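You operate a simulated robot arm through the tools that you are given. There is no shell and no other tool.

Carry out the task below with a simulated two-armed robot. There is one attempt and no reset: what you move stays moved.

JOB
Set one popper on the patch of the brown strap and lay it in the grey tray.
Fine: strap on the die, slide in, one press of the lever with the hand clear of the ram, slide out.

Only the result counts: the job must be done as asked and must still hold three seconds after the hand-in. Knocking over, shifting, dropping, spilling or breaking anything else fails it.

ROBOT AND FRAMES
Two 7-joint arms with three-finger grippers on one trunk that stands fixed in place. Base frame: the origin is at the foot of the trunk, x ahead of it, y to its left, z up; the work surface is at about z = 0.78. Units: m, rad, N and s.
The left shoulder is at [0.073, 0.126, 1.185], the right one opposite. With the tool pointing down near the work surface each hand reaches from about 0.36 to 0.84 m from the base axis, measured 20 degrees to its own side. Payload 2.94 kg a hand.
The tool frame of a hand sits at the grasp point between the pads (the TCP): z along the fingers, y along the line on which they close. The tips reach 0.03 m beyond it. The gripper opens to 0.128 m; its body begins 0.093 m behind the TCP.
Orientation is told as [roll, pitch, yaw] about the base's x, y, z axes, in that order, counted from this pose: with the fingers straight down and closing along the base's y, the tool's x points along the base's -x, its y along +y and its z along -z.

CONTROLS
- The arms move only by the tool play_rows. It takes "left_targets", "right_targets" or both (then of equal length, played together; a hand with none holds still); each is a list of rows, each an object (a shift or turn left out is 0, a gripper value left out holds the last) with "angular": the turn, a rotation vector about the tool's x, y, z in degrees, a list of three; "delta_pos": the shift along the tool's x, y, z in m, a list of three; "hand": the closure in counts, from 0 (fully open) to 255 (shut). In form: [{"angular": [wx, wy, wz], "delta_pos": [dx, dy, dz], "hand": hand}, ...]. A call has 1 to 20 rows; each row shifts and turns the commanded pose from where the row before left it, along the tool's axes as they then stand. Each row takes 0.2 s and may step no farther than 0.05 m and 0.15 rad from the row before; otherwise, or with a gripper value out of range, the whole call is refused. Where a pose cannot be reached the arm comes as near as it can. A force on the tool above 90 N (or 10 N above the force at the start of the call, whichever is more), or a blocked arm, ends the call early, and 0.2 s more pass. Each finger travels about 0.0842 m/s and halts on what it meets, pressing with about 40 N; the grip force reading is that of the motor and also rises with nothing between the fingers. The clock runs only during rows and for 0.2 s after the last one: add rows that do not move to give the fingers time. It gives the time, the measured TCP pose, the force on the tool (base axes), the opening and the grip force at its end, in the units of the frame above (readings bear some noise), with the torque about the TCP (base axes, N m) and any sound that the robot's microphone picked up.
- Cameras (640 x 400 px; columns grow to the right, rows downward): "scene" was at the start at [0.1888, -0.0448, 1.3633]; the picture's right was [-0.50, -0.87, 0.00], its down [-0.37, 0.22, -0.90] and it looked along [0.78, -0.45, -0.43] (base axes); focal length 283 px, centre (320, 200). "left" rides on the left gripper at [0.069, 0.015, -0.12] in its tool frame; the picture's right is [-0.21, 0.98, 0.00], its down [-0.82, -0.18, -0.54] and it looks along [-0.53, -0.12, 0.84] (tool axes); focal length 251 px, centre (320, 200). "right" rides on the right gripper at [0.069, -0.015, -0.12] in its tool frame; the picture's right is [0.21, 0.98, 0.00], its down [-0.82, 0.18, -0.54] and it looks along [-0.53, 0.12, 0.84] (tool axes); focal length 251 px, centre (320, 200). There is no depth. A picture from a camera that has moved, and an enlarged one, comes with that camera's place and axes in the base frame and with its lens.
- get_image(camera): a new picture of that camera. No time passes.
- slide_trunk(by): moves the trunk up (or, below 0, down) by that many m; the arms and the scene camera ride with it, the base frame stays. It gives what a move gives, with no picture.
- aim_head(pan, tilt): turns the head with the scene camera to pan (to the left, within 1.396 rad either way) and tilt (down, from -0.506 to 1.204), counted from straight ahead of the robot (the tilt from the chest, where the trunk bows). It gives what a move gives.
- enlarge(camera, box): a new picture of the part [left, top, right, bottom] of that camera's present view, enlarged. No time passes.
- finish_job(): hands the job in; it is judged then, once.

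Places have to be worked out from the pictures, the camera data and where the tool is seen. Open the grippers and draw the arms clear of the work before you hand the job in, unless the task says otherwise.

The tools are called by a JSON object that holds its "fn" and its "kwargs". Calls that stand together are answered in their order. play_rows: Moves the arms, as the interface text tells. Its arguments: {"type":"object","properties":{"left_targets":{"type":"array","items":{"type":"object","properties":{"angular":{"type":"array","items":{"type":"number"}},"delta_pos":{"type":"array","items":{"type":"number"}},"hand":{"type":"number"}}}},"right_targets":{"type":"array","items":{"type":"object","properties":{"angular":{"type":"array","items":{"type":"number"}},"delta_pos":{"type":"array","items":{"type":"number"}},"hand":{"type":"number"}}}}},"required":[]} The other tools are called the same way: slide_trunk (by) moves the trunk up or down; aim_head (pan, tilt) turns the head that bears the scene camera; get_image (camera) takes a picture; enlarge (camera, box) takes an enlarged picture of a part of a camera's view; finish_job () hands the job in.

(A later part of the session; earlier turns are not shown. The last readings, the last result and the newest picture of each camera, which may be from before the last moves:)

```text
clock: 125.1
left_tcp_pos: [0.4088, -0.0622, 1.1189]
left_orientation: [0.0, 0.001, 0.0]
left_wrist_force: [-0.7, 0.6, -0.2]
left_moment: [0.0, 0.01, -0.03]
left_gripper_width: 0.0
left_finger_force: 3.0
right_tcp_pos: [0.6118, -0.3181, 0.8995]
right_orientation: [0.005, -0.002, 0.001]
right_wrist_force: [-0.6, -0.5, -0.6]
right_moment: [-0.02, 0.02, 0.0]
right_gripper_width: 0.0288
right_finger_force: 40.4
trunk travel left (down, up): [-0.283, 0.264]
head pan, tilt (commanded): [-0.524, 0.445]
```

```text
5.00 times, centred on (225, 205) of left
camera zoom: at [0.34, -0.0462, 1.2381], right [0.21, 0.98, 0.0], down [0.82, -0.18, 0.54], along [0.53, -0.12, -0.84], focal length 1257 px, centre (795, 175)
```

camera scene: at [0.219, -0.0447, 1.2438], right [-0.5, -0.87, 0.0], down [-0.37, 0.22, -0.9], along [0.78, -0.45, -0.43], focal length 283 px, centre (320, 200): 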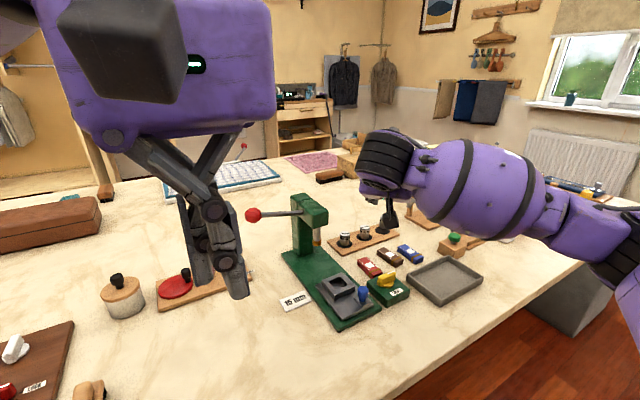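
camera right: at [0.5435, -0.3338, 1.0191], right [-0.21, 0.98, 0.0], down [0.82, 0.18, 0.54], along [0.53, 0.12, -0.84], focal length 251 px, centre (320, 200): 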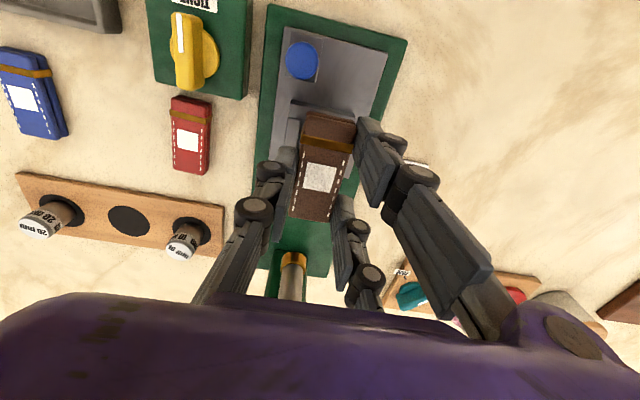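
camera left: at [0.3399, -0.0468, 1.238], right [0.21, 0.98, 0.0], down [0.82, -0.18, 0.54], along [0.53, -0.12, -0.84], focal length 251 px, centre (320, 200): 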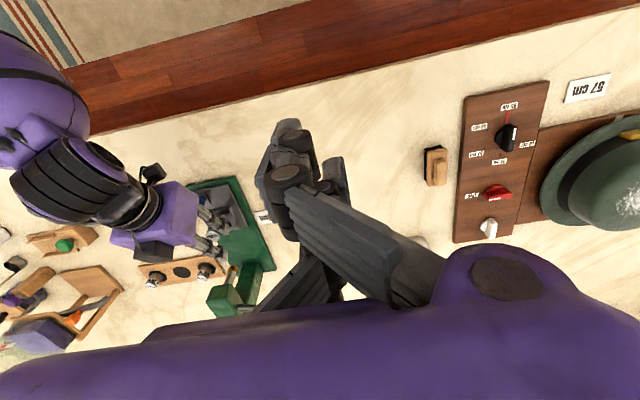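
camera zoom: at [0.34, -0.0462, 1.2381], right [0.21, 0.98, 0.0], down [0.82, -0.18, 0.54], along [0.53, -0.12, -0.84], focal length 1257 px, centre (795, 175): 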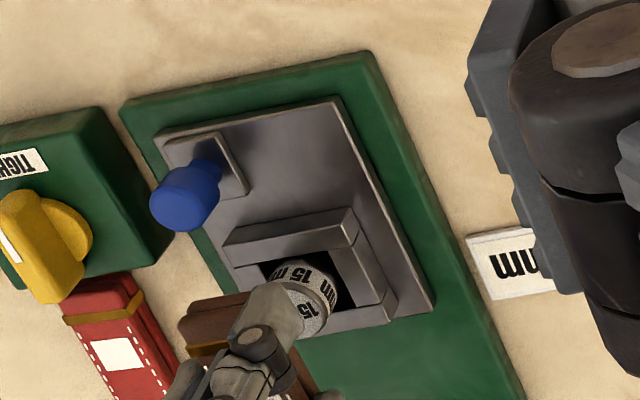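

Alignment is within about 1.5 mm. I correct that and lower the strap onto the die, feeling for contact.

{"fn": "play_rows", "kwargs": {"right_targets": [{"delta_pos": [-0.001, -0.0015, 0.015]}, {"delta_pos": [0, 0, 0.013]}, {}]}}

{"fn": "play_rows", "kwargs": {"right_targets": [{"delta_pos": [0, 0, 0.002]}, {}]}}

{"fn": "play_rows", "kwargs": {"right_targets": [{"delta_pos": [0, 0, 0.002]}, {}]}}

{"fn": "enlarge", "kwargs": {"camera": "scene", "box": [310, 240, 380, 300]}}

```text
clock: 125.9
left_tcp_pos: [0.4073, -0.0626, 1.1188]
left_orientation: [0.001, 0.0, -0.001]
left_wrist_force: [0.7, -0.4, 0.0]
left_moment: [0.01, 0.01, -0.04]
left_gripper_width: 0.0
left_finger_force: 3.4
right_tcp_pos: [0.6127, -0.3208, 0.8722]
right_orientation: [0.003, 0.001, 0.0]
right_wrist_force: [-0.1, 0.3, 0.0]
right_moment: [-0.03, 0.01, 0.03]
right_gripper_width: 0.0289
right_finger_force: 39.9
trunk travel left (down, up): [-0.283, 0.264]
head pan, tilt (commanded): [-0.524, 0.445]
```

```text
clock: 126.5
left_tcp_pos: [0.4081, -0.063, 1.1185]
left_orientation: [-0.001, 0.001, 0.002]
left_wrist_force: [0.2, -0.3, -0.2]
left_moment: [-0.01, -0.02, 0.0]
left_gripper_width: 0.0
left_finger_force: 2.9
right_tcp_pos: [0.6125, -0.3217, 0.8692]
right_orientation: [0.003, 0.0, -0.001]
right_wrist_force: [-1.1, 0.4, -0.3]
right_moment: [-0.02, -0.01, 0.04]
right_gripper_width: 0.029
right_finger_force: 40.3
trunk travel left (down, up): [-0.283, 0.264]
head pan, tilt (commanded): [-0.524, 0.445]
```

```text
clock: 127.1
left_tcp_pos: [0.4077, -0.0613, 1.1184]
left_orientation: [-0.001, -0.002, 0.0]
left_wrist_force: [-0.7, 0.9, 0.7]
left_moment: [0.03, -0.01, -0.01]
left_gripper_width: 0.0
left_finger_force: 3.7
right_tcp_pos: [0.6122, -0.3223, 0.8687]
right_orientation: [0.002, -0.003, 0.0]
right_wrist_force: [0.1, -1.5, 9.1]
right_moment: [-0.05, -0.02, 0.02]
right_gripper_width: 0.0288
right_finger_force: 40.4
trunk travel left (down, up): [-0.283, 0.264]
head pan, tilt (commanded): [-0.524, 0.445]
```

```text
6.67 times, centred on (345, 270) of scene
camera zoom: at [0.2185, -0.0445, 1.2439], right [-0.5, -0.87, 0.0], down [-0.37, 0.22, -0.9], along [0.78, -0.45, -0.43], focal length 1885 px, centre (153, -267)
```

zoom: 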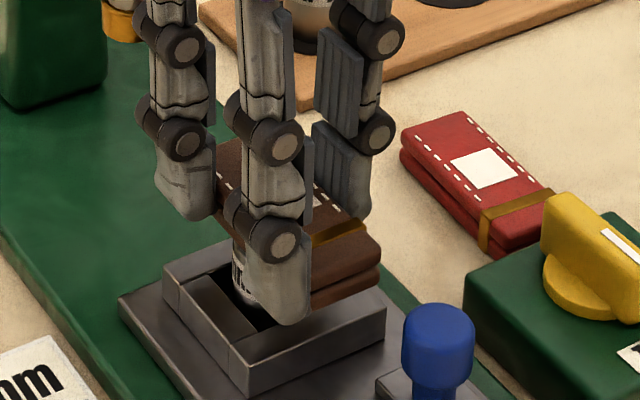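

The strap rests on the die (9 N, contact point within 2 mm of the patch centre). I ease off and open the fingers slowly.

{"fn": "play_rows", "kwargs": {"right_targets": [{"delta_pos": [0, 0, -0.0015]}, {"hand": 195}, {"hand": 190}, {"hand": 183}, {"hand": 175}, {"hand": 160}, {}]}}

{"fn": "enlarge", "kwargs": {"camera": "right", "box": [230, 80, 410, 230]}}

{"fn": "enlarge", "kwargs": {"camera": "scene", "box": [310, 240, 380, 300]}}

```text
clock: 128.7
left_tcp_pos: [0.4088, -0.062, 1.1186]
left_orientation: [0.0, 0.001, 0.0]
left_wrist_force: [-0.1, -0.6, -0.2]
left_moment: [-0.02, 0.02, 0.02]
left_gripper_width: 0.0003
left_finger_force: 2.7
right_tcp_pos: [0.6136, -0.3216, 0.8714]
right_orientation: [0.006, 0.0, 0.001]
right_wrist_force: [0.7, -0.8, -0.3]
right_moment: [0.01, -0.01, -0.03]
right_gripper_width: 0.0478
right_finger_force: 0.0
trunk travel left (down, up): [-0.283, 0.264]
head pan, tilt (commanded): [-0.524, 0.445]
```

```text
2.67 times, centred on (320, 155) of right
camera zoom: at [0.5448, -0.3372, 0.9892], right [-0.21, 0.98, 0.0], down [0.82, 0.18, 0.54], along [0.53, 0.12, -0.84], focal length 670 px, centre (320, 320)
```

zoom: 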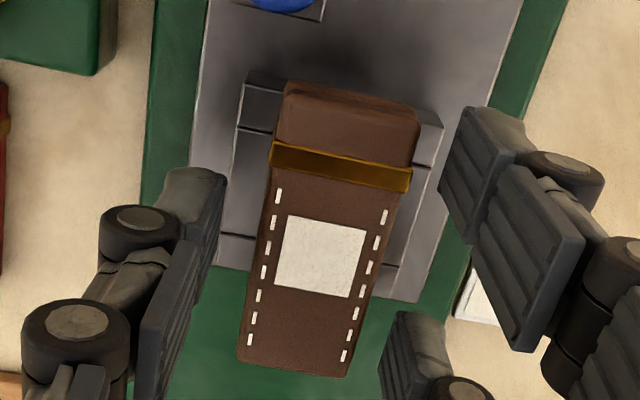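

```text
6.67 times, centred on (345, 270) of scene
camera zoom: at [0.2191, -0.0448, 1.2437], right [-0.5, -0.87, 0.0], down [-0.37, 0.22, -0.9], along [0.78, -0.45, -0.43], focal length 1885 px, centre (153, -267)
```

zoom: 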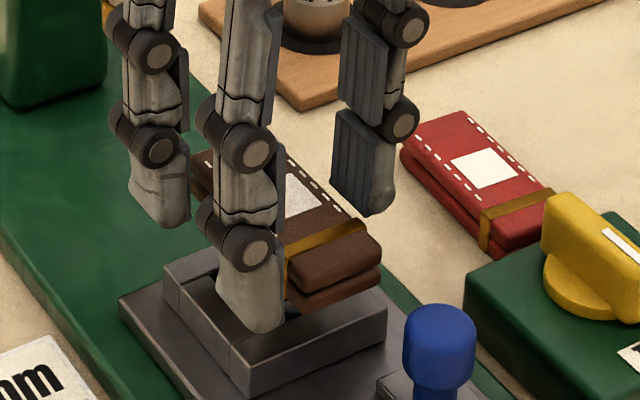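

The strap sits level on the die. I raise the hand straight up.

{"fn": "play_rows", "kwargs": {"right_targets": [{"delta_pos": [0, 0, -0.02]}, {"delta_pos": [0, 0, -0.04]}, {"delta_pos": [0, 0, -0.04]}, {}]}}

{"fn": "enlarge", "kwargs": {"camera": "right", "box": [240, 70, 400, 200]}}

{"fn": "enlarge", "kwargs": {"camera": "scene", "box": [280, 220, 400, 320]}}

{"fn": "enlarge", "kwargs": {"camera": "left", "box": [185, 165, 285, 285]}}

```text
clock: 129.7
left_tcp_pos: [0.4089, -0.0628, 1.119]
left_orientation: [0.0, 0.0, -0.001]
left_wrist_force: [0.0, -0.1, -0.2]
left_moment: [0.03, 0.02, -0.03]
left_gripper_width: 0.0001
left_finger_force: 3.1
right_tcp_pos: [0.6141, -0.3212, 0.9697]
right_orientation: [0.004, 0.0, -0.001]
right_wrist_force: [0.3, 0.2, 0.8]
right_moment: [0.04, -0.02, 0.03]
right_gripper_width: 0.0476
right_finger_force: 0.0
trunk travel left (down, up): [-0.283, 0.264]
head pan, tilt (commanded): [-0.524, 0.445]
```

```text
3.08 times, centred on (320, 135) of right
camera zoom: at [0.5453, -0.3367, 1.0889], right [-0.21, 0.98, 0.0], down [0.82, 0.18, 0.54], along [0.53, 0.12, -0.84], focal length 774 px, centre (320, 400)
```

zoom: 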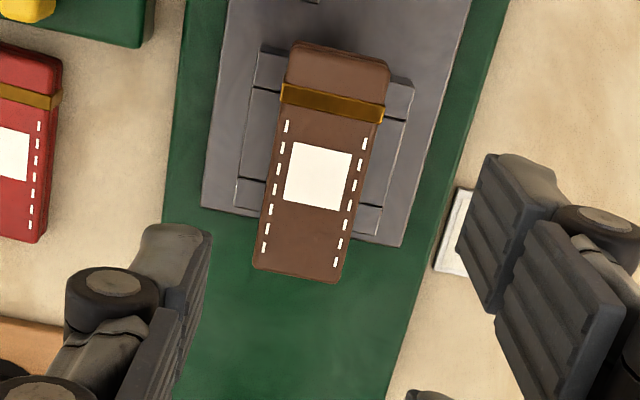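

```text
4.00 times, centred on (340, 270) of scene
camera zoom: at [0.2195, -0.0452, 1.2436], right [-0.5, -0.87, 0.0], down [-0.37, 0.22, -0.9], along [0.78, -0.45, -0.43], focal length 1131 px, centre (240, -80)
```

zoom: 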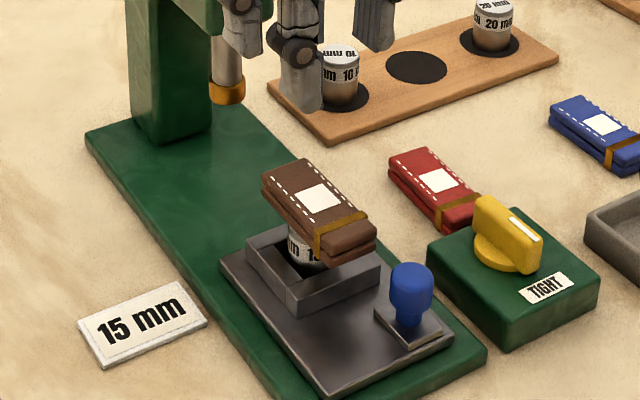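

```text
3.33 times, centred on (235, 225) of left
camera zoom: at [0.3403, -0.0471, 1.2379], right [0.21, 0.98, 0.0], down [0.82, -0.18, 0.54], along [0.53, -0.12, -0.84], focal length 838 px, centre (603, 117)
```

zoom: 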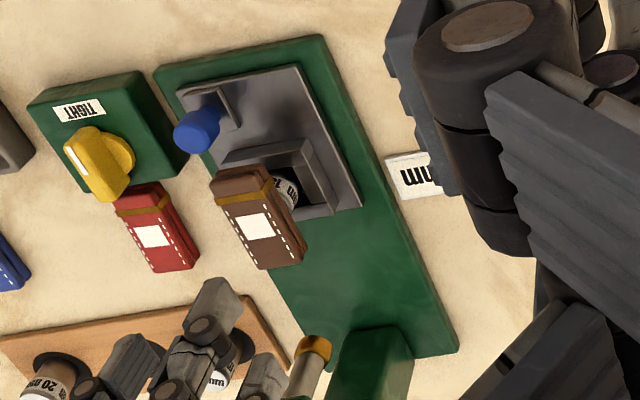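

The patch sits over the die (within about 3 mm). Now I withdraw toward the robot, close the fingers, and get ready to push the slide in by its blue knob (≈[0.559, -0.342]).

{"fn": "play_rows", "kwargs": {"right_targets": [{"delta_pos": [0.038, -0.005, 0]}, {"delta_pos": [0.038, -0.005, 0]}, {"delta_pos": [0.038, -0.005, 0], "hand": 255}, {}, {}, {}]}}

{"fn": "enlarge", "kwargs": {"camera": "right", "box": [220, 80, 420, 220]}}

{"fn": "enlarge", "kwargs": {"camera": "scene", "box": [280, 220, 440, 350]}}

```text
clock: 131.1
left_tcp_pos: [0.4093, -0.0616, 1.1191]
left_orientation: [0.002, -0.001, 0.0]
left_wrist_force: [-0.9, 0.0, 0.4]
left_moment: [0.01, 0.02, 0.01]
left_gripper_width: 0.0
left_finger_force: 3.1
right_tcp_pos: [0.5016, -0.3361, 0.9686]
right_orientation: [0.003, 0.0, -0.001]
right_wrist_force: [0.7, -0.4, 0.1]
right_moment: [0.03, 0.03, 0.0]
right_gripper_width: 0.0001
right_finger_force: 3.2
trunk travel left (down, up): [-0.283, 0.264]
head pan, tilt (commanded): [-0.524, 0.445]
```

```text
2.86 times, centred on (320, 150) of right
camera zoom: at [0.4321, -0.3516, 1.0883], right [-0.21, 0.98, 0.0], down [0.82, 0.18, 0.54], along [0.53, 0.12, -0.84], focal length 718 px, centre (320, 343)
```

zoom: 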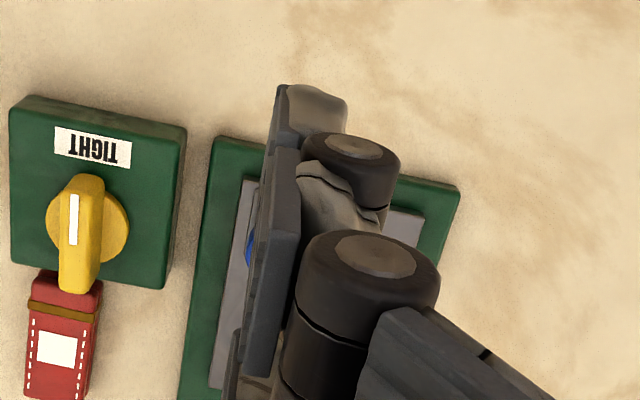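

```text
3.08 times, centred on (360, 285) of scene
camera zoom: at [0.2196, -0.0447, 1.2436], right [-0.5, -0.87, 0.0], down [-0.37, 0.22, -0.9], along [0.78, -0.45, -0.43], focal length 870 px, centre (197, -62)
```

zoom: 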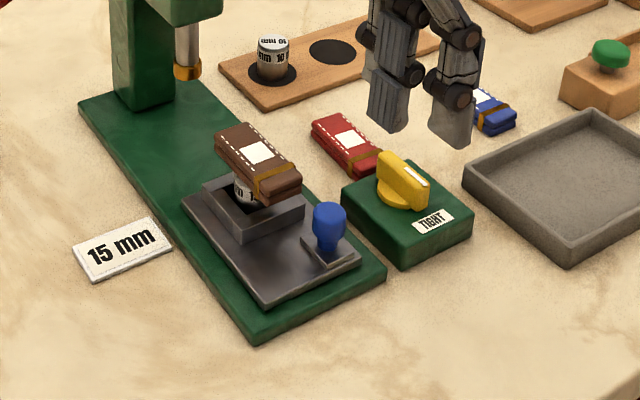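

{"fn": "play_rows", "kwargs": {"right_targets": [{"delta_pos": [0, 0, 0.0435]}, {"delta_pos": [0, 0, 0.0435]}, {"delta_pos": [0, 0, 0.0435]}, {}]}}

{"fn": "enlarge", "kwargs": {"camera": "scene", "box": [300, 250, 420, 340]}}

{"fn": "enlarge", "kwargs": {"camera": "left", "box": [160, 140, 280, 260]}}

```text
clock: 132.1
left_tcp_pos: [0.4084, -0.0625, 1.1172]
left_orientation: [0.0, 0.0, 0.001]
left_wrist_force: [-0.8, 0.1, -1.1]
left_moment: [-0.04, -0.01, 0.01]
left_gripper_width: 0.0
left_finger_force: 2.6
right_tcp_pos: [0.5014, -0.3357, 0.8389]
right_orientation: [0.004, -0.002, -0.001]
right_wrist_force: [-0.4, 0.1, 0.3]
right_moment: [0.0, -0.01, 0.0]
right_gripper_width: 0.0
right_finger_force: 2.8
trunk travel left (down, up): [-0.283, 0.264]
head pan, tilt (commanded): [-0.524, 0.445]
```

```text
4.44 times, centred on (360, 295) of scene
camera zoom: at [0.2188, -0.0445, 1.2438], right [-0.5, -0.87, 0.0], down [-0.37, 0.22, -0.9], along [0.78, -0.45, -0.43], focal length 1257 px, centre (142, -222)
```

zoom: 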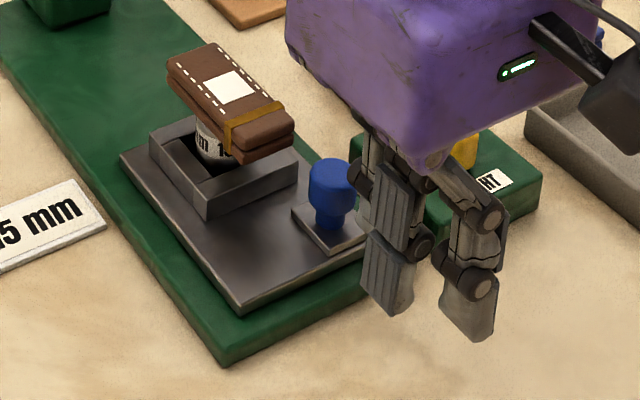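

```text
3.33 times, centred on (220, 200) of left
camera zoom: at [0.3396, -0.0464, 1.2382], right [0.21, 0.98, 0.0], down [0.82, -0.18, 0.54], along [0.53, -0.12, -0.84], focal length 838 px, centre (653, 200)
```

zoom: 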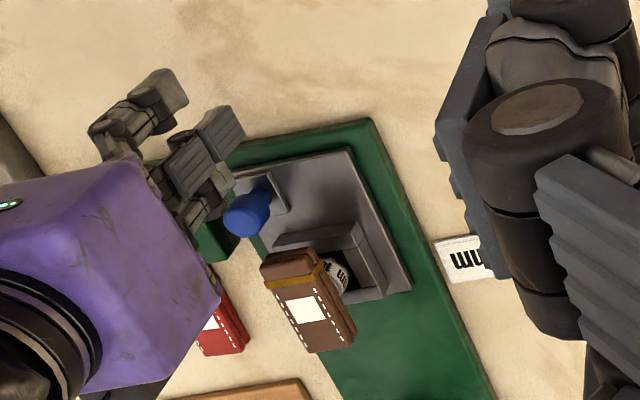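

The fingers are just short of the knob. I push forward gently and check that the slide follows.

{"fn": "play_rows", "kwargs": {"right_targets": [{"delta_pos": [-0.008, 0, 0]}, {"delta_pos": [-0.008, 0, 0]}, {"delta_pos": [-0.008, 0, 0]}, {"delta_pos": [-0.008, 0, 0]}, {}]}}

{"fn": "enlarge", "kwargs": {"camera": "scene", "box": [300, 250, 420, 340]}}

{"fn": "enlarge", "kwargs": {"camera": "left", "box": [160, 140, 280, 260]}}

```text
clock: 133.3
left_tcp_pos: [0.4074, -0.0626, 1.119]
left_orientation: [0.0, 0.001, 0.001]
left_wrist_force: [0.2, 0.2, -0.9]
left_moment: [-0.02, 0.0, 0.01]
left_gripper_width: 0.0001
left_finger_force: 3.3
right_tcp_pos: [0.5318, -0.3372, 0.8382]
right_orientation: [0.003, -0.002, 0.0]
right_wrist_force: [-0.6, 0.7, 0.3]
right_moment: [0.01, -0.03, 0.01]
right_gripper_width: 0.0002
right_finger_force: 3.8
trunk travel left (down, up): [-0.283, 0.264]
head pan, tilt (commanded): [-0.524, 0.445]
```

```text
4.44 times, centred on (360, 295) of scene
camera zoom: at [0.2191, -0.0448, 1.2437], right [-0.5, -0.87, 0.0], down [-0.37, 0.22, -0.9], along [0.78, -0.45, -0.43], focal length 1257 px, centre (142, -222)
```

zoom: 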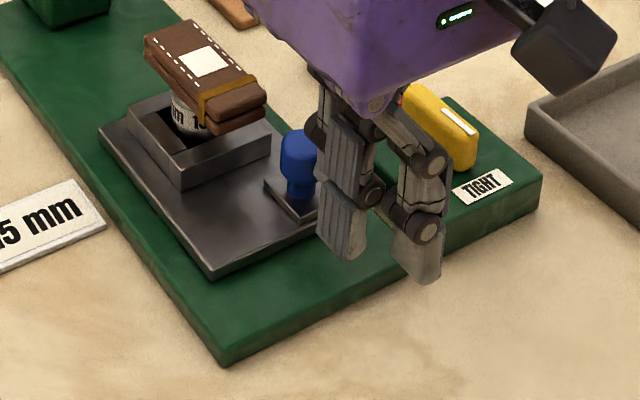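

```text
3.33 times, centred on (220, 200) of left
camera zoom: at [0.3398, -0.0466, 1.2381], right [0.21, 0.98, 0.0], down [0.82, -0.18, 0.54], along [0.53, -0.12, -0.84], focal length 838 px, centre (653, 200)
```

zoom: 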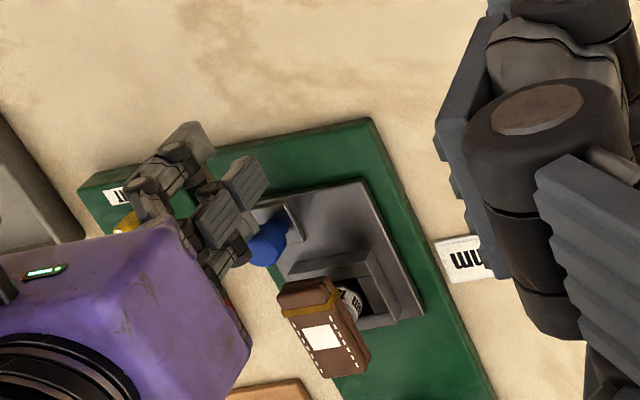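

The slide follows smoothly with the strap steady on it. I keep pushing.

{"fn": "play_rows", "kwargs": {"right_targets": [{"delta_pos": [-0.008, 0, 0]}, {"delta_pos": [-0.008, 0, 0]}, {"delta_pos": [-0.008, 0, 0]}, {"delta_pos": [-0.008, 0, 0]}, {"delta_pos": [-0.008, 0, 0]}, {"delta_pos": [-0.008, 0, 0]}, {"delta_pos": [-0.008, 0, 0]}, {}]}}

{"fn": "enlarge", "kwargs": {"camera": "scene", "box": [260, 220, 400, 330]}}

{"fn": "enlarge", "kwargs": {"camera": "left", "box": [180, 170, 290, 290]}}

```text
clock: 135.1
left_tcp_pos: [0.4078, -0.0625, 1.1191]
left_orientation: [0.001, 0.001, 0.002]
left_wrist_force: [0.8, 0.6, 0.1]
left_moment: [-0.01, 0.02, 0.04]
left_gripper_width: 0.0
left_finger_force: 3.0
right_tcp_pos: [0.5869, -0.3371, 0.8388]
right_orientation: [0.004, 0.0, 0.0]
right_wrist_force: [0.5, 0.5, 0.3]
right_moment: [0.0, -0.02, -0.01]
right_gripper_width: 0.0
right_finger_force: 3.2
trunk travel left (down, up): [-0.283, 0.264]
head pan, tilt (commanded): [-0.524, 0.445]
```

```text
3.64 times, centred on (330, 275) of scene
camera zoom: at [0.2191, -0.0448, 1.2437], right [-0.5, -0.87, 0.0], down [-0.37, 0.22, -0.9], along [0.78, -0.45, -0.43], focal length 1028 px, centre (284, -73)
```

zoom: 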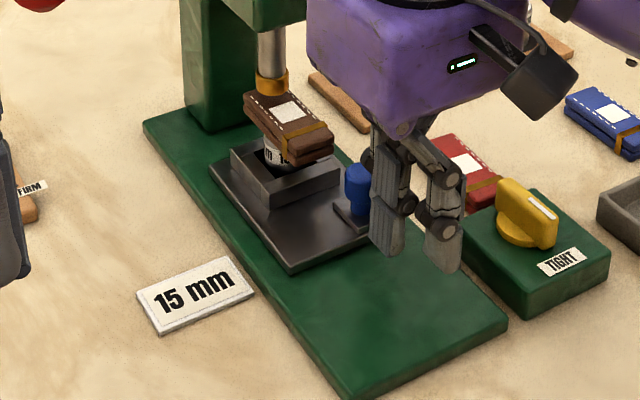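

```text
3.33 times, centred on (235, 230) of left
camera zoom: at [0.3398, -0.0467, 1.2381], right [0.21, 0.98, 0.0], down [0.82, -0.18, 0.54], along [0.53, -0.12, -0.84], focal length 838 px, centre (603, 100)
```

zoom: 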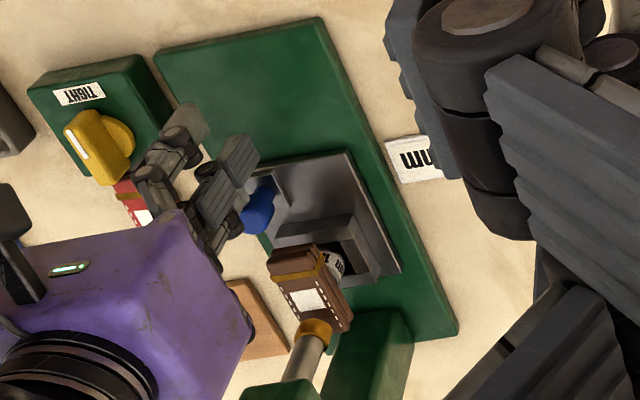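

The strap's leading end is reaching the ram; I check the clearance closely before going on.

{"fn": "enlarge", "kwargs": {"camera": "scene", "box": [305, 230, 365, 280]}}

{"fn": "enlarge", "kwargs": {"camera": "left", "box": [205, 230, 265, 290]}}

{"fn": "get_image", "kwargs": {"camera": "right"}}

```text
8.00 times, centred on (335, 255) of scene
camera zoom: at [0.2191, -0.0448, 1.2437], right [-0.5, -0.87, 0.0], down [-0.37, 0.22, -0.9], along [0.78, -0.45, -0.43], focal length 2262 px, centre (200, -240)
```

zoom: 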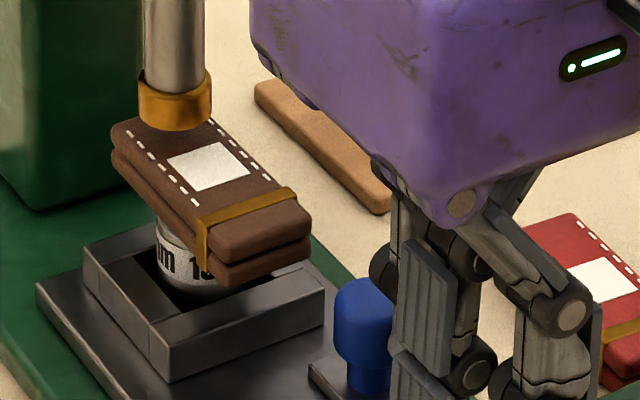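

```text
6.67 times, centred on (235, 260) of left
camera zoom: at [0.3398, -0.0467, 1.2381], right [0.21, 0.98, 0.0], down [0.82, -0.18, 0.54], along [0.53, -0.12, -0.84], focal length 1676 px, centre (887, -200)
```

zoom: 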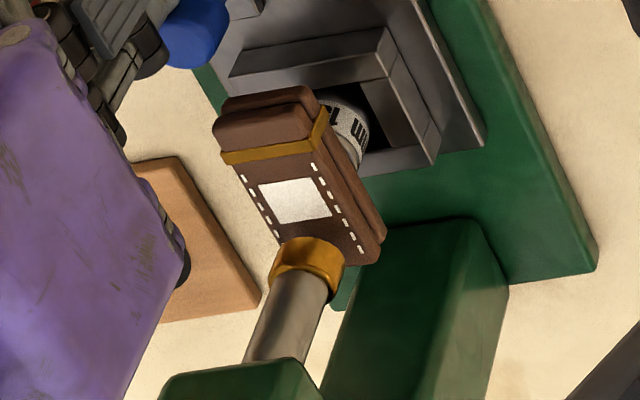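

```text
taken
camera right: at [0.5188, -0.3517, 0.9586], right [-0.21, 0.98, 0.0], down [0.82, 0.18, 0.54], along [0.53, 0.12, -0.84], focal length 251 px, centre (320, 200)
```

right: 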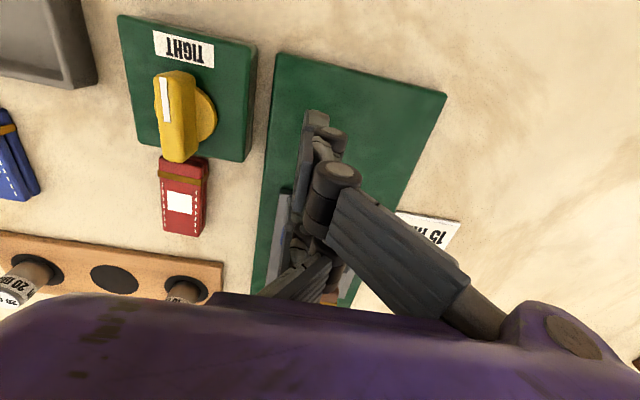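

The ram clears the strap so far. I continue in smaller steps.

{"fn": "play_rows", "kwargs": {"right_targets": [{"delta_pos": [-0.005, 0, 0]}, {"delta_pos": [-0.005, 0, 0]}, {"delta_pos": [-0.005, 0, 0]}, {}]}}

{"fn": "enlarge", "kwargs": {"camera": "scene", "box": [305, 230, 365, 280]}}

{"fn": "enlarge", "kwargs": {"camera": "left", "box": [205, 230, 265, 290]}}

```text
clock: 136.1
left_tcp_pos: [0.4084, -0.0615, 1.1197]
left_orientation: [-0.001, 0.001, 0.0]
left_wrist_force: [-1.0, -0.3, -0.1]
left_moment: [-0.01, 0.0, 0.0]
left_gripper_width: 0.0001
left_finger_force: 2.9
right_tcp_pos: [0.6018, -0.3374, 0.8382]
right_orientation: [0.002, 0.001, 0.001]
right_wrist_force: [-0.8, -0.3, 0.4]
right_moment: [0.02, 0.01, 0.0]
right_gripper_width: 0.0001
right_finger_force: 3.2
trunk travel left (down, up): [-0.283, 0.264]
head pan, tilt (commanded): [-0.524, 0.445]
```

```text
8.00 times, centred on (335, 255) of scene
camera zoom: at [0.2191, -0.0448, 1.2437], right [-0.5, -0.87, 0.0], down [-0.37, 0.22, -0.9], along [0.78, -0.45, -0.43], focal length 2262 px, centre (200, -240)
```

zoom: 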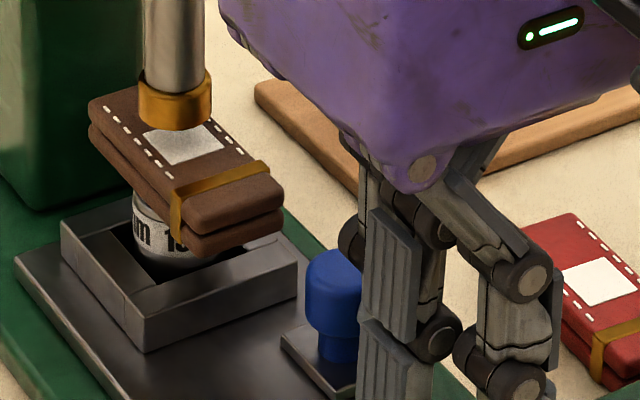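

```text
6.67 times, centred on (235, 260) of left
camera zoom: at [0.3398, -0.0467, 1.2381], right [0.21, 0.98, 0.0], down [0.82, -0.18, 0.54], along [0.53, -0.12, -0.84], focal length 1676 px, centre (887, -200)
```

zoom: 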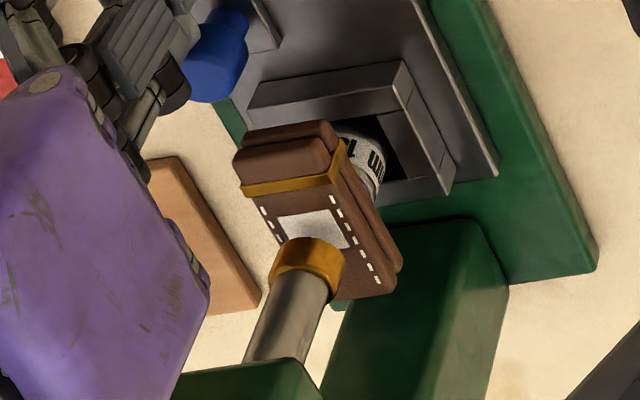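

About 8–9 mm remain by both views. I push on in small steps, watching for an end stop.

{"fn": "play_rows", "kwargs": {"right_targets": [{"delta_pos": [-0.004, 0, 0]}, {"delta_pos": [-0.004, 0, 0]}, {}]}}

{"fn": "enlarge", "kwargs": {"camera": "scene", "box": [305, 230, 365, 280]}}

{"fn": "enlarge", "kwargs": {"camera": "left", "box": [205, 230, 265, 290]}}

```text
clock: 136.9
left_tcp_pos: [0.404, -0.0627, 1.1202]
left_orientation: [0.001, -0.003, 0.0]
left_wrist_force: [-0.4, -0.3, -0.6]
left_moment: [-0.03, -0.04, 0.03]
left_gripper_width: 0.0002
left_finger_force: 2.5
right_tcp_pos: [0.6048, -0.3365, 0.8392]
right_orientation: [0.005, 0.008, 0.001]
right_wrist_force: [-39.6, 2.4, -3.2]
right_moment: [0.04, 0.47, -0.14]
right_gripper_width: 0.0
right_finger_force: 2.8
trunk travel left (down, up): [-0.283, 0.264]
head pan, tilt (commanded): [-0.524, 0.445]
```

```text
8.00 times, centred on (335, 255) of scene
camera zoom: at [0.2152, -0.0446, 1.2444], right [-0.5, -0.87, 0.0], down [-0.37, 0.22, -0.9], along [0.78, -0.45, -0.43], focal length 2262 px, centre (200, -240)
```

zoom: 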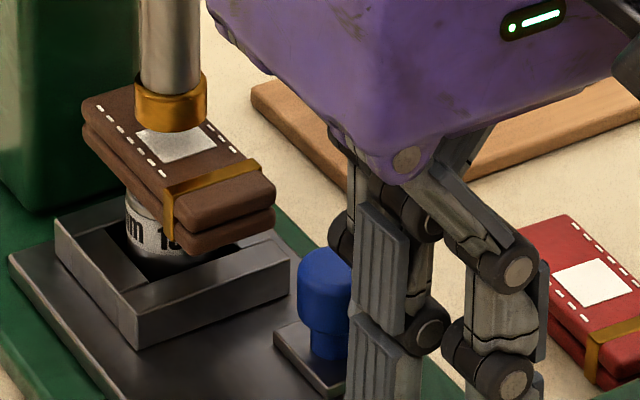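

```text
6.67 times, centred on (235, 260) of left
camera zoom: at [0.336, -0.0466, 1.2391], right [0.21, 0.98, 0.0], down [0.82, -0.18, 0.54], along [0.53, -0.12, -0.84], focal length 1676 px, centre (887, -200)
```

zoom: 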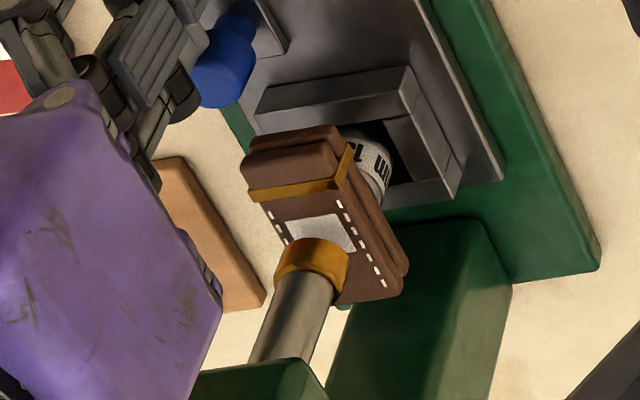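

The slide hit its end stop (40 N), so the die is under the ram. I back the hand off the knob, rise, and look at the slide and lever.

{"fn": "play_rows", "kwargs": {"right_targets": [{"delta_pos": [0.02, 0, 0]}, {"delta_pos": [0.03, 0, 0]}, {"delta_pos": [0.01, 0, -0.04]}, {"delta_pos": [0, 0, -0.045]}, {"delta_pos": [0, 0, -0.045]}, {"delta_pos": [0, 0, -0.045]}, {}]}}

{"fn": "enlarge", "kwargs": {"camera": "scene", "box": [230, 190, 390, 310]}}

{"fn": "enlarge", "kwargs": {"camera": "left", "box": [180, 190, 320, 310]}}

{"fn": "get_image", "kwargs": {"camera": "right"}}

```text
clock: 138.5
left_tcp_pos: [0.4101, -0.0628, 1.1203]
left_orientation: [0.0, 0.001, 0.001]
left_wrist_force: [0.7, -0.1, -0.4]
left_moment: [-0.01, 0.03, 0.0]
left_gripper_width: 0.0
left_finger_force: 2.6
right_tcp_pos: [0.5532, -0.3383, 1.0136]
right_orientation: [0.005, 0.001, 0.0]
right_wrist_force: [0.3, -0.3, -0.3]
right_moment: [0.02, 0.02, 0.0]
right_gripper_width: 0.0
right_finger_force: 3.1
trunk travel left (down, up): [-0.283, 0.264]
head pan, tilt (commanded): [-0.524, 0.445]
```

```text
3.33 times, centred on (310, 250) of scene
camera zoom: at [0.2198, -0.0453, 1.2435], right [-0.5, -0.87, 0.0], down [-0.37, 0.22, -0.9], along [0.78, -0.45, -0.43], focal length 942 px, centre (353, 33)
```

zoom: 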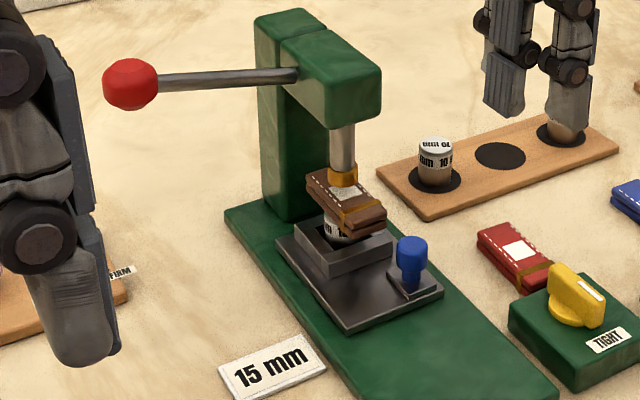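

```text
3.33 times, centred on (250, 250) of left
camera zoom: at [0.3406, -0.0472, 1.2378], right [0.21, 0.98, 0.0], down [0.82, -0.18, 0.54], along [0.53, -0.12, -0.84], focal length 838 px, centre (553, 33)
```

zoom: 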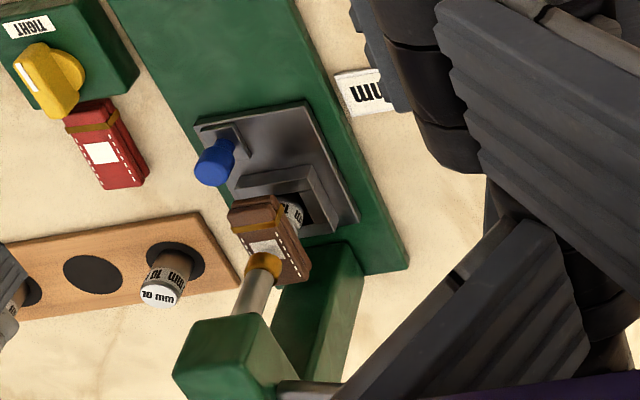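

```text
taken
camera right: at [0.4834, -0.3532, 1.1334], right [-0.21, 0.98, 0.0], down [0.82, 0.18, 0.54], along [0.53, 0.12, -0.84], focal length 251 px, centre (320, 200)
```

right: 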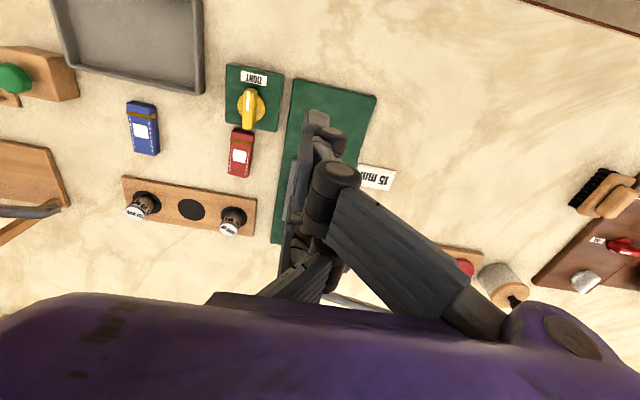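

The ball is at [0.740, -0.184, 0.960]. I move the left arm out of the way to the left and bring the closed right hand over the lever side, staying well above the press head.

{"fn": "play_rows", "kwargs": {"left_targets": [{"delta_pos": [0, 0.045, 0]}, {"delta_pos": [0, 0.045, 0]}, {"delta_pos": [0, 0.045, 0]}, {"delta_pos": [0, 0.045, 0]}, {"delta_pos": [0, 0.045, 0]}, {}], "right_targets": [{"delta_pos": [0, 0, -0.04]}, {}, {"delta_pos": [0, 0.045, 0]}, {"delta_pos": [0, 0.045, 0]}, {"delta_pos": [0, 0.045, 0]}, {}]}}

{"fn": "get_image", "kwargs": {"camera": "right"}}

{"fn": "get_image", "kwargs": {"camera": "scene"}}

```text
clock: 139.9
left_tcp_pos: [0.4077, 0.161, 1.1195]
left_orientation: [0.003, 0.0, 0.002]
left_wrist_force: [0.6, -0.4, 0.0]
left_moment: [0.07, 0.01, -0.04]
left_gripper_width: 0.0
left_finger_force: 3.6
right_tcp_pos: [0.5527, -0.2057, 1.0545]
right_orientation: [0.006, 0.001, 0.0]
right_wrist_force: [0.0, -0.8, -0.4]
right_moment: [0.03, 0.03, 0.03]
right_gripper_width: 0.0
right_finger_force: 3.2
trunk travel left (down, up): [-0.283, 0.264]
head pan, tilt (commanded): [-0.524, 0.445]
```

```text
taken
camera right: at [0.4852, -0.2209, 1.1732], right [-0.21, 0.98, 0.0], down [0.82, 0.18, 0.54], along [0.53, 0.12, -0.84], focal length 251 px, centre (320, 200)
```

right: 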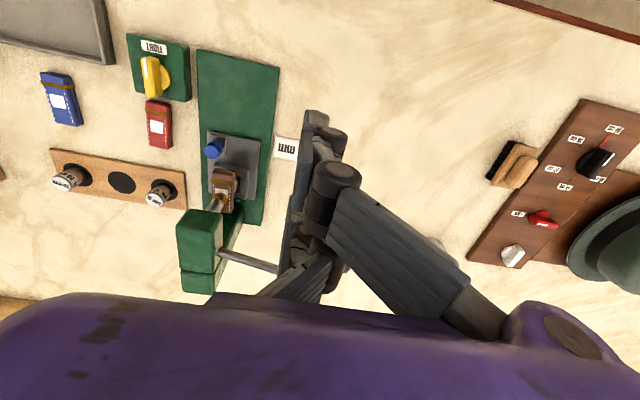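

```text
taken
camera scene: at [0.2193, -0.0466, 1.2436], right [-0.5, -0.87, 0.0], down [-0.37, 0.22, -0.9], along [0.78, -0.45, -0.43], focal length 283 px, centre (320, 200)
```

scene: 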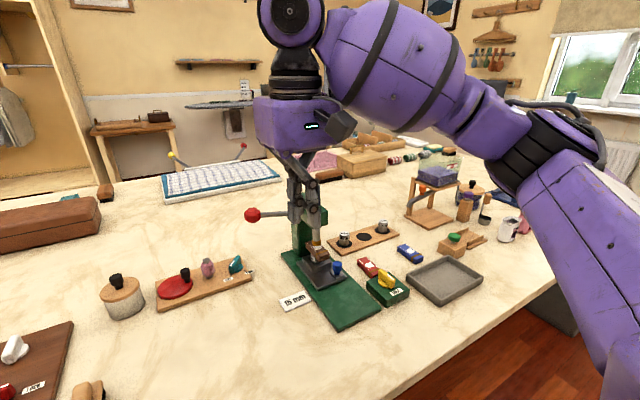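

{"fn": "play_rows", "kwargs": {"right_targets": [{"delta_pos": [-0.0468, 0.003, 0]}, {"delta_pos": [-0.0468, 0.003, 0]}, {"delta_pos": [-0.0468, 0.003, 0]}, {"delta_pos": [-0.0468, 0.003, 0]}, {}]}}

{"fn": "enlarge", "kwargs": {"camera": "scene", "box": [200, 120, 360, 300]}}

{"fn": "get_image", "kwargs": {"camera": "left"}}

{"fn": "enlarge", "kwargs": {"camera": "right", "box": [220, 100, 420, 320]}}

```text
clock: 141.1
left_tcp_pos: [0.4078, 0.1614, 1.1196]
left_orientation: [0.0, -0.002, -0.001]
left_wrist_force: [-0.5, -0.8, 0.7]
left_moment: [0.0, -0.05, -0.01]
left_gripper_width: 0.0
left_finger_force: 3.1
right_tcp_pos: [0.7379, -0.1899, 1.0547]
right_orientation: [0.003, -0.003, 0.0]
right_wrist_force: [0.7, -0.3, 0.0]
right_moment: [-0.01, 0.0, -0.04]
right_gripper_width: 0.0001
right_finger_force: 3.3
trunk travel left (down, up): [-0.283, 0.264]
head pan, tilt (commanded): [-0.524, 0.445]
```

```text
2.22 times, centred on (280, 210) of scene
camera zoom: at [0.2184, -0.0454, 1.2439], right [-0.5, -0.87, 0.0], down [-0.37, 0.22, -0.9], along [0.78, -0.45, -0.43], focal length 628 px, centre (409, 178)
```

zoom: 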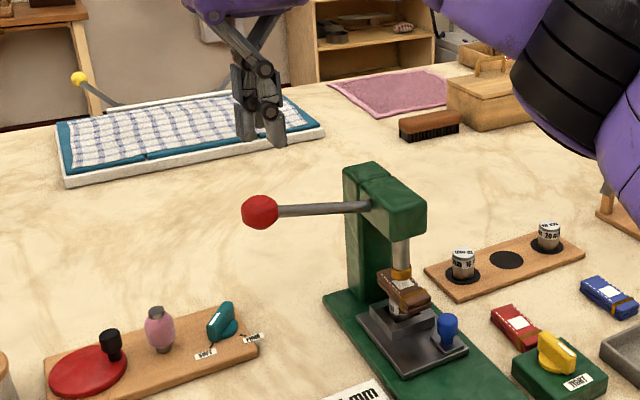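

```text
taken
camera left: at [0.3396, 0.177, 1.2392], right [0.21, 0.98, 0.0], down [0.82, -0.18, 0.54], along [0.53, -0.12, -0.84], focal length 251 px, centre (320, 200)
```

left: 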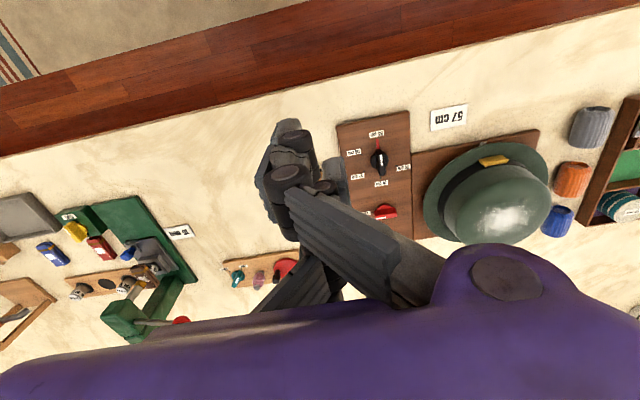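

```text
1.82 times, centred on (320, 210) of right
camera zoom: at [0.6694, -0.2051, 1.1741], right [-0.21, 0.98, 0.0], down [0.82, 0.18, 0.54], along [0.53, 0.12, -0.84], focal length 457 px, centre (320, 182)
```

zoom: 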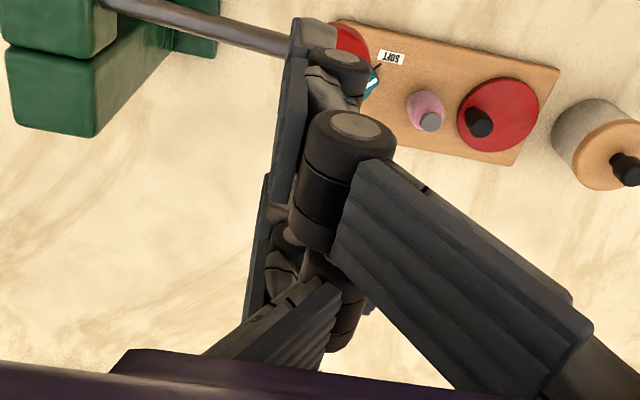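

The ball is confirmed at about [0.738, -0.183, 0.960] and the fingertip is above it, with the hand 14 cm from the ram. I lower to just above the ball.

{"fn": "play_rows", "kwargs": {"right_targets": [{"delta_pos": [0, -0.003, 0.022]}, {"delta_pos": [0, 0, 0.021]}, {}]}}

{"fn": "enlarge", "kwargs": {"camera": "scene", "box": [225, 180, 345, 270]}}

{"fn": "enlarge", "kwargs": {"camera": "right", "box": [260, 80, 400, 200]}}

```text
clock: 141.9
left_tcp_pos: [0.4073, 0.1621, 1.1203]
left_orientation: [0.0, 0.001, 0.0]
left_wrist_force: [0.0, -0.2, 0.0]
left_moment: [-0.03, -0.02, -0.01]
left_gripper_width: 0.0001
left_finger_force: 3.2
right_tcp_pos: [0.7376, -0.1923, 1.0124]
right_orientation: [0.005, 0.0, 0.0]
right_wrist_force: [-0.4, -0.4, 0.4]
right_moment: [0.01, 0.0, 0.02]
right_gripper_width: 0.0001
right_finger_force: 3.3
trunk travel left (down, up): [-0.283, 0.264]
head pan, tilt (commanded): [-0.524, 0.445]
```

```text
4.44 times, centred on (285, 225) of scene
camera zoom: at [0.2189, -0.0449, 1.2438], right [-0.5, -0.87, 0.0], down [-0.37, 0.22, -0.9], along [0.78, -0.45, -0.43], focal length 1257 px, centre (476, 89)
```

zoom: 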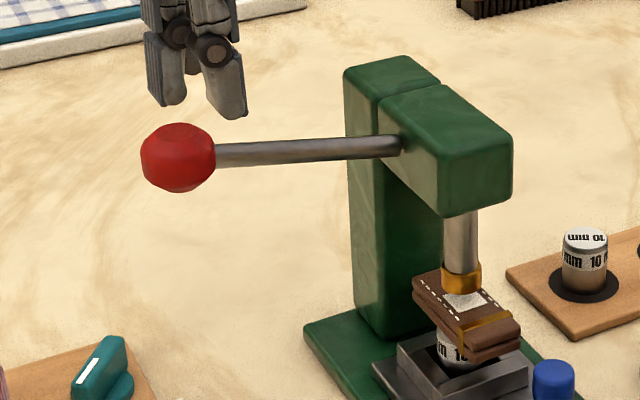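

```text
3.33 times, centred on (330, 140) of right
camera zoom: at [0.6692, -0.2076, 1.1309], right [-0.21, 0.98, 0.0], down [0.82, 0.18, 0.54], along [0.53, 0.12, -0.84], focal length 838 px, centre (287, 400)
```

zoom: 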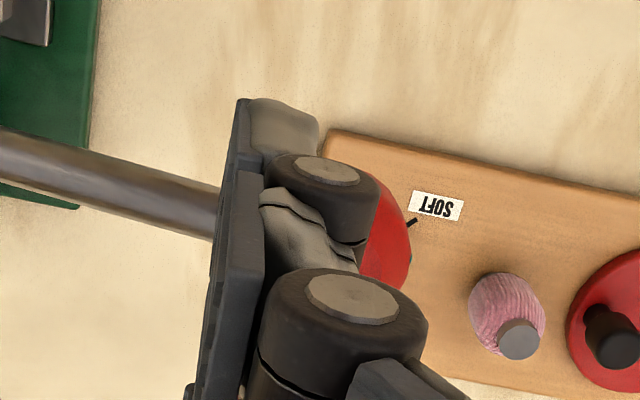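

The single fingertip is centred over the ball, 8 mm above it. I press down now in one steady stroke.

{"fn": "play_rows", "kwargs": {"right_targets": [{"delta_pos": [0, 0, 0.014]}, {"delta_pos": [0, -0.0005, 0.014]}, {"delta_pos": [0, -0.001, 0.014]}, {}]}}

{"fn": "enlarge", "kwargs": {"camera": "scene", "box": [225, 180, 345, 270]}}

```text
clock: 142.9
left_tcp_pos: [0.408, 0.1612, 1.1189]
left_orientation: [0.0, 0.003, -0.001]
left_wrist_force: [-1.1, -0.1, -0.1]
left_moment: [0.01, -0.03, -0.03]
left_gripper_width: 0.0
left_finger_force: 2.8
right_tcp_pos: [0.7363, -0.1934, 0.9699]
right_orientation: [0.003, -0.002, 0.0]
right_wrist_force: [-0.1, 0.5, 3.2]
right_moment: [0.0, 0.01, -0.02]
right_gripper_width: 0.0
right_finger_force: 3.5
trunk travel left (down, up): [-0.283, 0.264]
head pan, tilt (commanded): [-0.524, 0.445]
```

```text
4.44 times, centred on (285, 225) of scene
camera zoom: at [0.2188, -0.0445, 1.2438], right [-0.5, -0.87, 0.0], down [-0.37, 0.22, -0.9], along [0.78, -0.45, -0.43], focal length 1257 px, centre (476, 89)
```

zoom: 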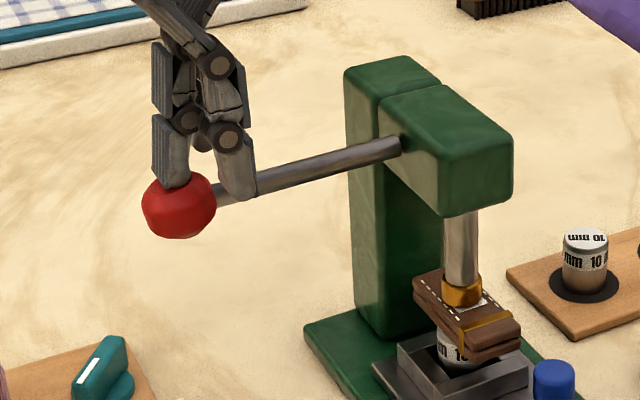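

The lever is moving and the ram is coming down. I continue the same stroke.

{"fn": "play_rows", "kwargs": {"right_targets": [{"delta_pos": [0, -0.001, 0.01]}, {"delta_pos": [0, -0.001, 0.01]}, {}]}}

{"fn": "enlarge", "kwargs": {"camera": "scene", "box": [225, 180, 345, 270]}}

```text
clock: 143.7
left_tcp_pos: [0.4082, 0.1623, 1.1201]
left_orientation: [0.0, -0.001, 0.001]
left_wrist_force: [0.7, 1.4, 0.4]
left_moment: [0.01, 0.0, -0.01]
left_gripper_width: 0.0
left_finger_force: 3.7
right_tcp_pos: [0.7366, -0.1967, 0.9532]
right_orientation: [0.005, -0.007, -0.002]
right_wrist_force: [10.2, -2.2, 31.6]
right_moment: [0.44, -0.03, -0.13]
right_gripper_width: 0.0
right_finger_force: 3.4
trunk travel left (down, up): [-0.283, 0.264]
head pan, tilt (commanded): [-0.524, 0.445]
```

```text
4.44 times, centred on (285, 225) of scene
camera zoom: at [0.217, -0.0443, 1.2443], right [-0.5, -0.87, 0.0], down [-0.37, 0.22, -0.9], along [0.78, -0.45, -0.43], focal length 1257 px, centre (476, 89)
```

zoom: 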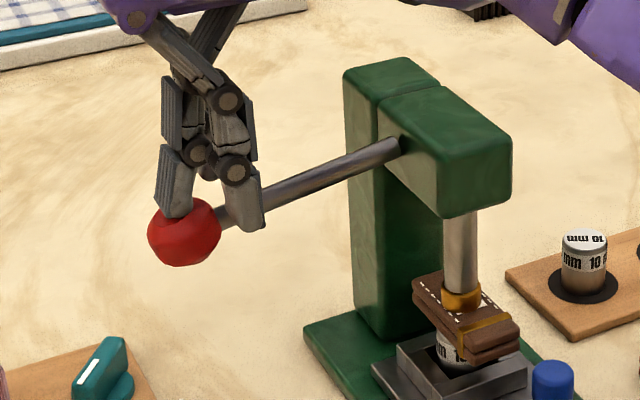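

The ram is on the patch and resistance is building (32 N). I keep pressing, listening for a click.

{"fn": "play_rows", "kwargs": {"right_targets": [{"delta_pos": [0, -0.0005, 0.005]}, {"delta_pos": [0, -0.0005, 0.005]}, {}]}}

{"fn": "enlarge", "kwargs": {"camera": "scene", "box": [225, 180, 345, 270]}}

```text
clock: 144.5
left_tcp_pos: [0.4077, 0.1614, 1.1208]
left_orientation: [0.0, -0.001, 0.001]
left_wrist_force: [-0.1, 0.1, -0.9]
left_moment: [-0.01, 0.0, -0.02]
left_gripper_width: 0.0
left_finger_force: 2.7
right_tcp_pos: [0.7354, -0.1956, 0.9387]
right_orientation: [0.002, 0.001, 0.001]
right_wrist_force: [-3.0, -2.0, 11.2]
right_moment: [0.18, 0.0, 0.07]
right_gripper_width: 0.0
right_finger_force: 2.8
trunk travel left (down, up): [-0.283, 0.264]
head pan, tilt (commanded): [-0.524, 0.445]
```

```text
4.44 times, centred on (285, 225) of scene
camera zoom: at [0.2177, -0.0448, 1.2439], right [-0.5, -0.87, 0.0], down [-0.37, 0.22, -0.9], along [0.78, -0.45, -0.43], focal length 1257 px, centre (476, 89)
```

zoom: 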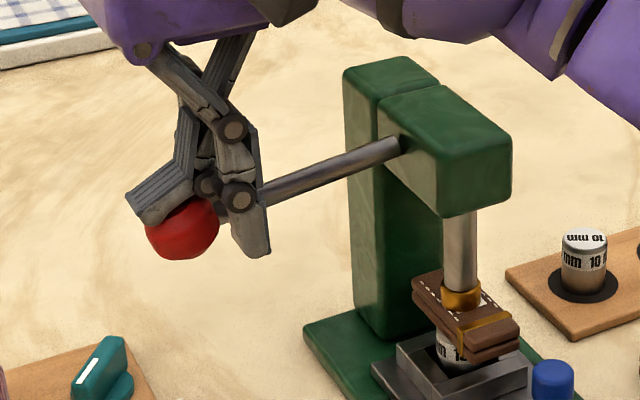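

The fingertip flexed aside before the stroke finished (force fell back to 11 N, no click). I lift clear to see the lever, ram and patch state.

{"fn": "play_rows", "kwargs": {"right_targets": [{"delta_pos": [0, 0, -0.02]}, {"delta_pos": [0, 0, -0.04]}, {"delta_pos": [0, 0, -0.04]}, {}]}}

{"fn": "enlarge", "kwargs": {"camera": "scene", "box": [225, 180, 345, 270]}}

{"fn": "enlarge", "kwargs": {"camera": "scene", "box": [305, 225, 365, 275]}}

```text
clock: 145.5
left_tcp_pos: [0.4091, 0.1616, 1.1195]
left_orientation: [0.0, 0.0, 0.001]
left_wrist_force: [0.6, 0.0, 0.3]
left_moment: [-0.03, -0.02, -0.01]
left_gripper_width: 0.0
left_finger_force: 3.4
right_tcp_pos: [0.7379, -0.1963, 1.0374]
right_orientation: [0.003, 0.002, -0.001]
right_wrist_force: [0.0, 0.4, -0.5]
right_moment: [0.01, 0.0, 0.0]
right_gripper_width: 0.0001
right_finger_force: 2.8
trunk travel left (down, up): [-0.283, 0.264]
head pan, tilt (commanded): [-0.524, 0.445]
```

```text
4.44 times, centred on (285, 225) of scene
camera zoom: at [0.2197, -0.0452, 1.2436], right [-0.5, -0.87, 0.0], down [-0.37, 0.22, -0.9], along [0.78, -0.45, -0.43], focal length 1257 px, centre (476, 89)
```

zoom: 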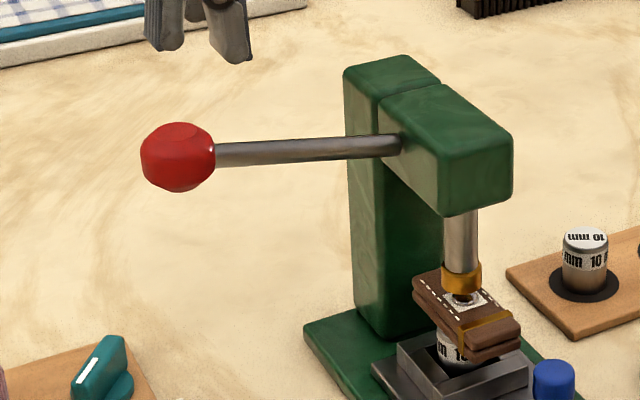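

```text
8.00 times, centred on (335, 250) of scene
camera zoom: at [0.2197, -0.0452, 1.2436], right [-0.5, -0.87, 0.0], down [-0.37, 0.22, -0.9], along [0.78, -0.45, -0.43], focal length 2262 px, centre (200, -200)
```

zoom: 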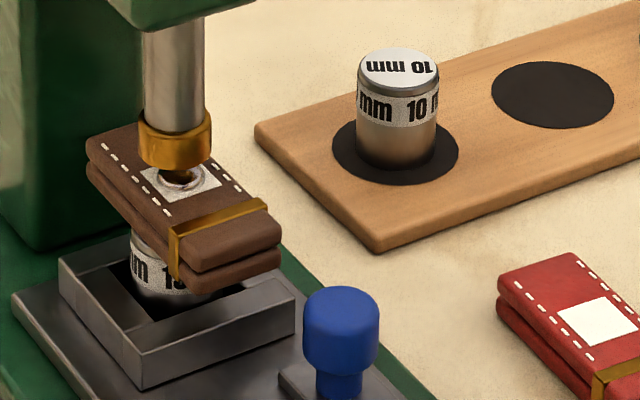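

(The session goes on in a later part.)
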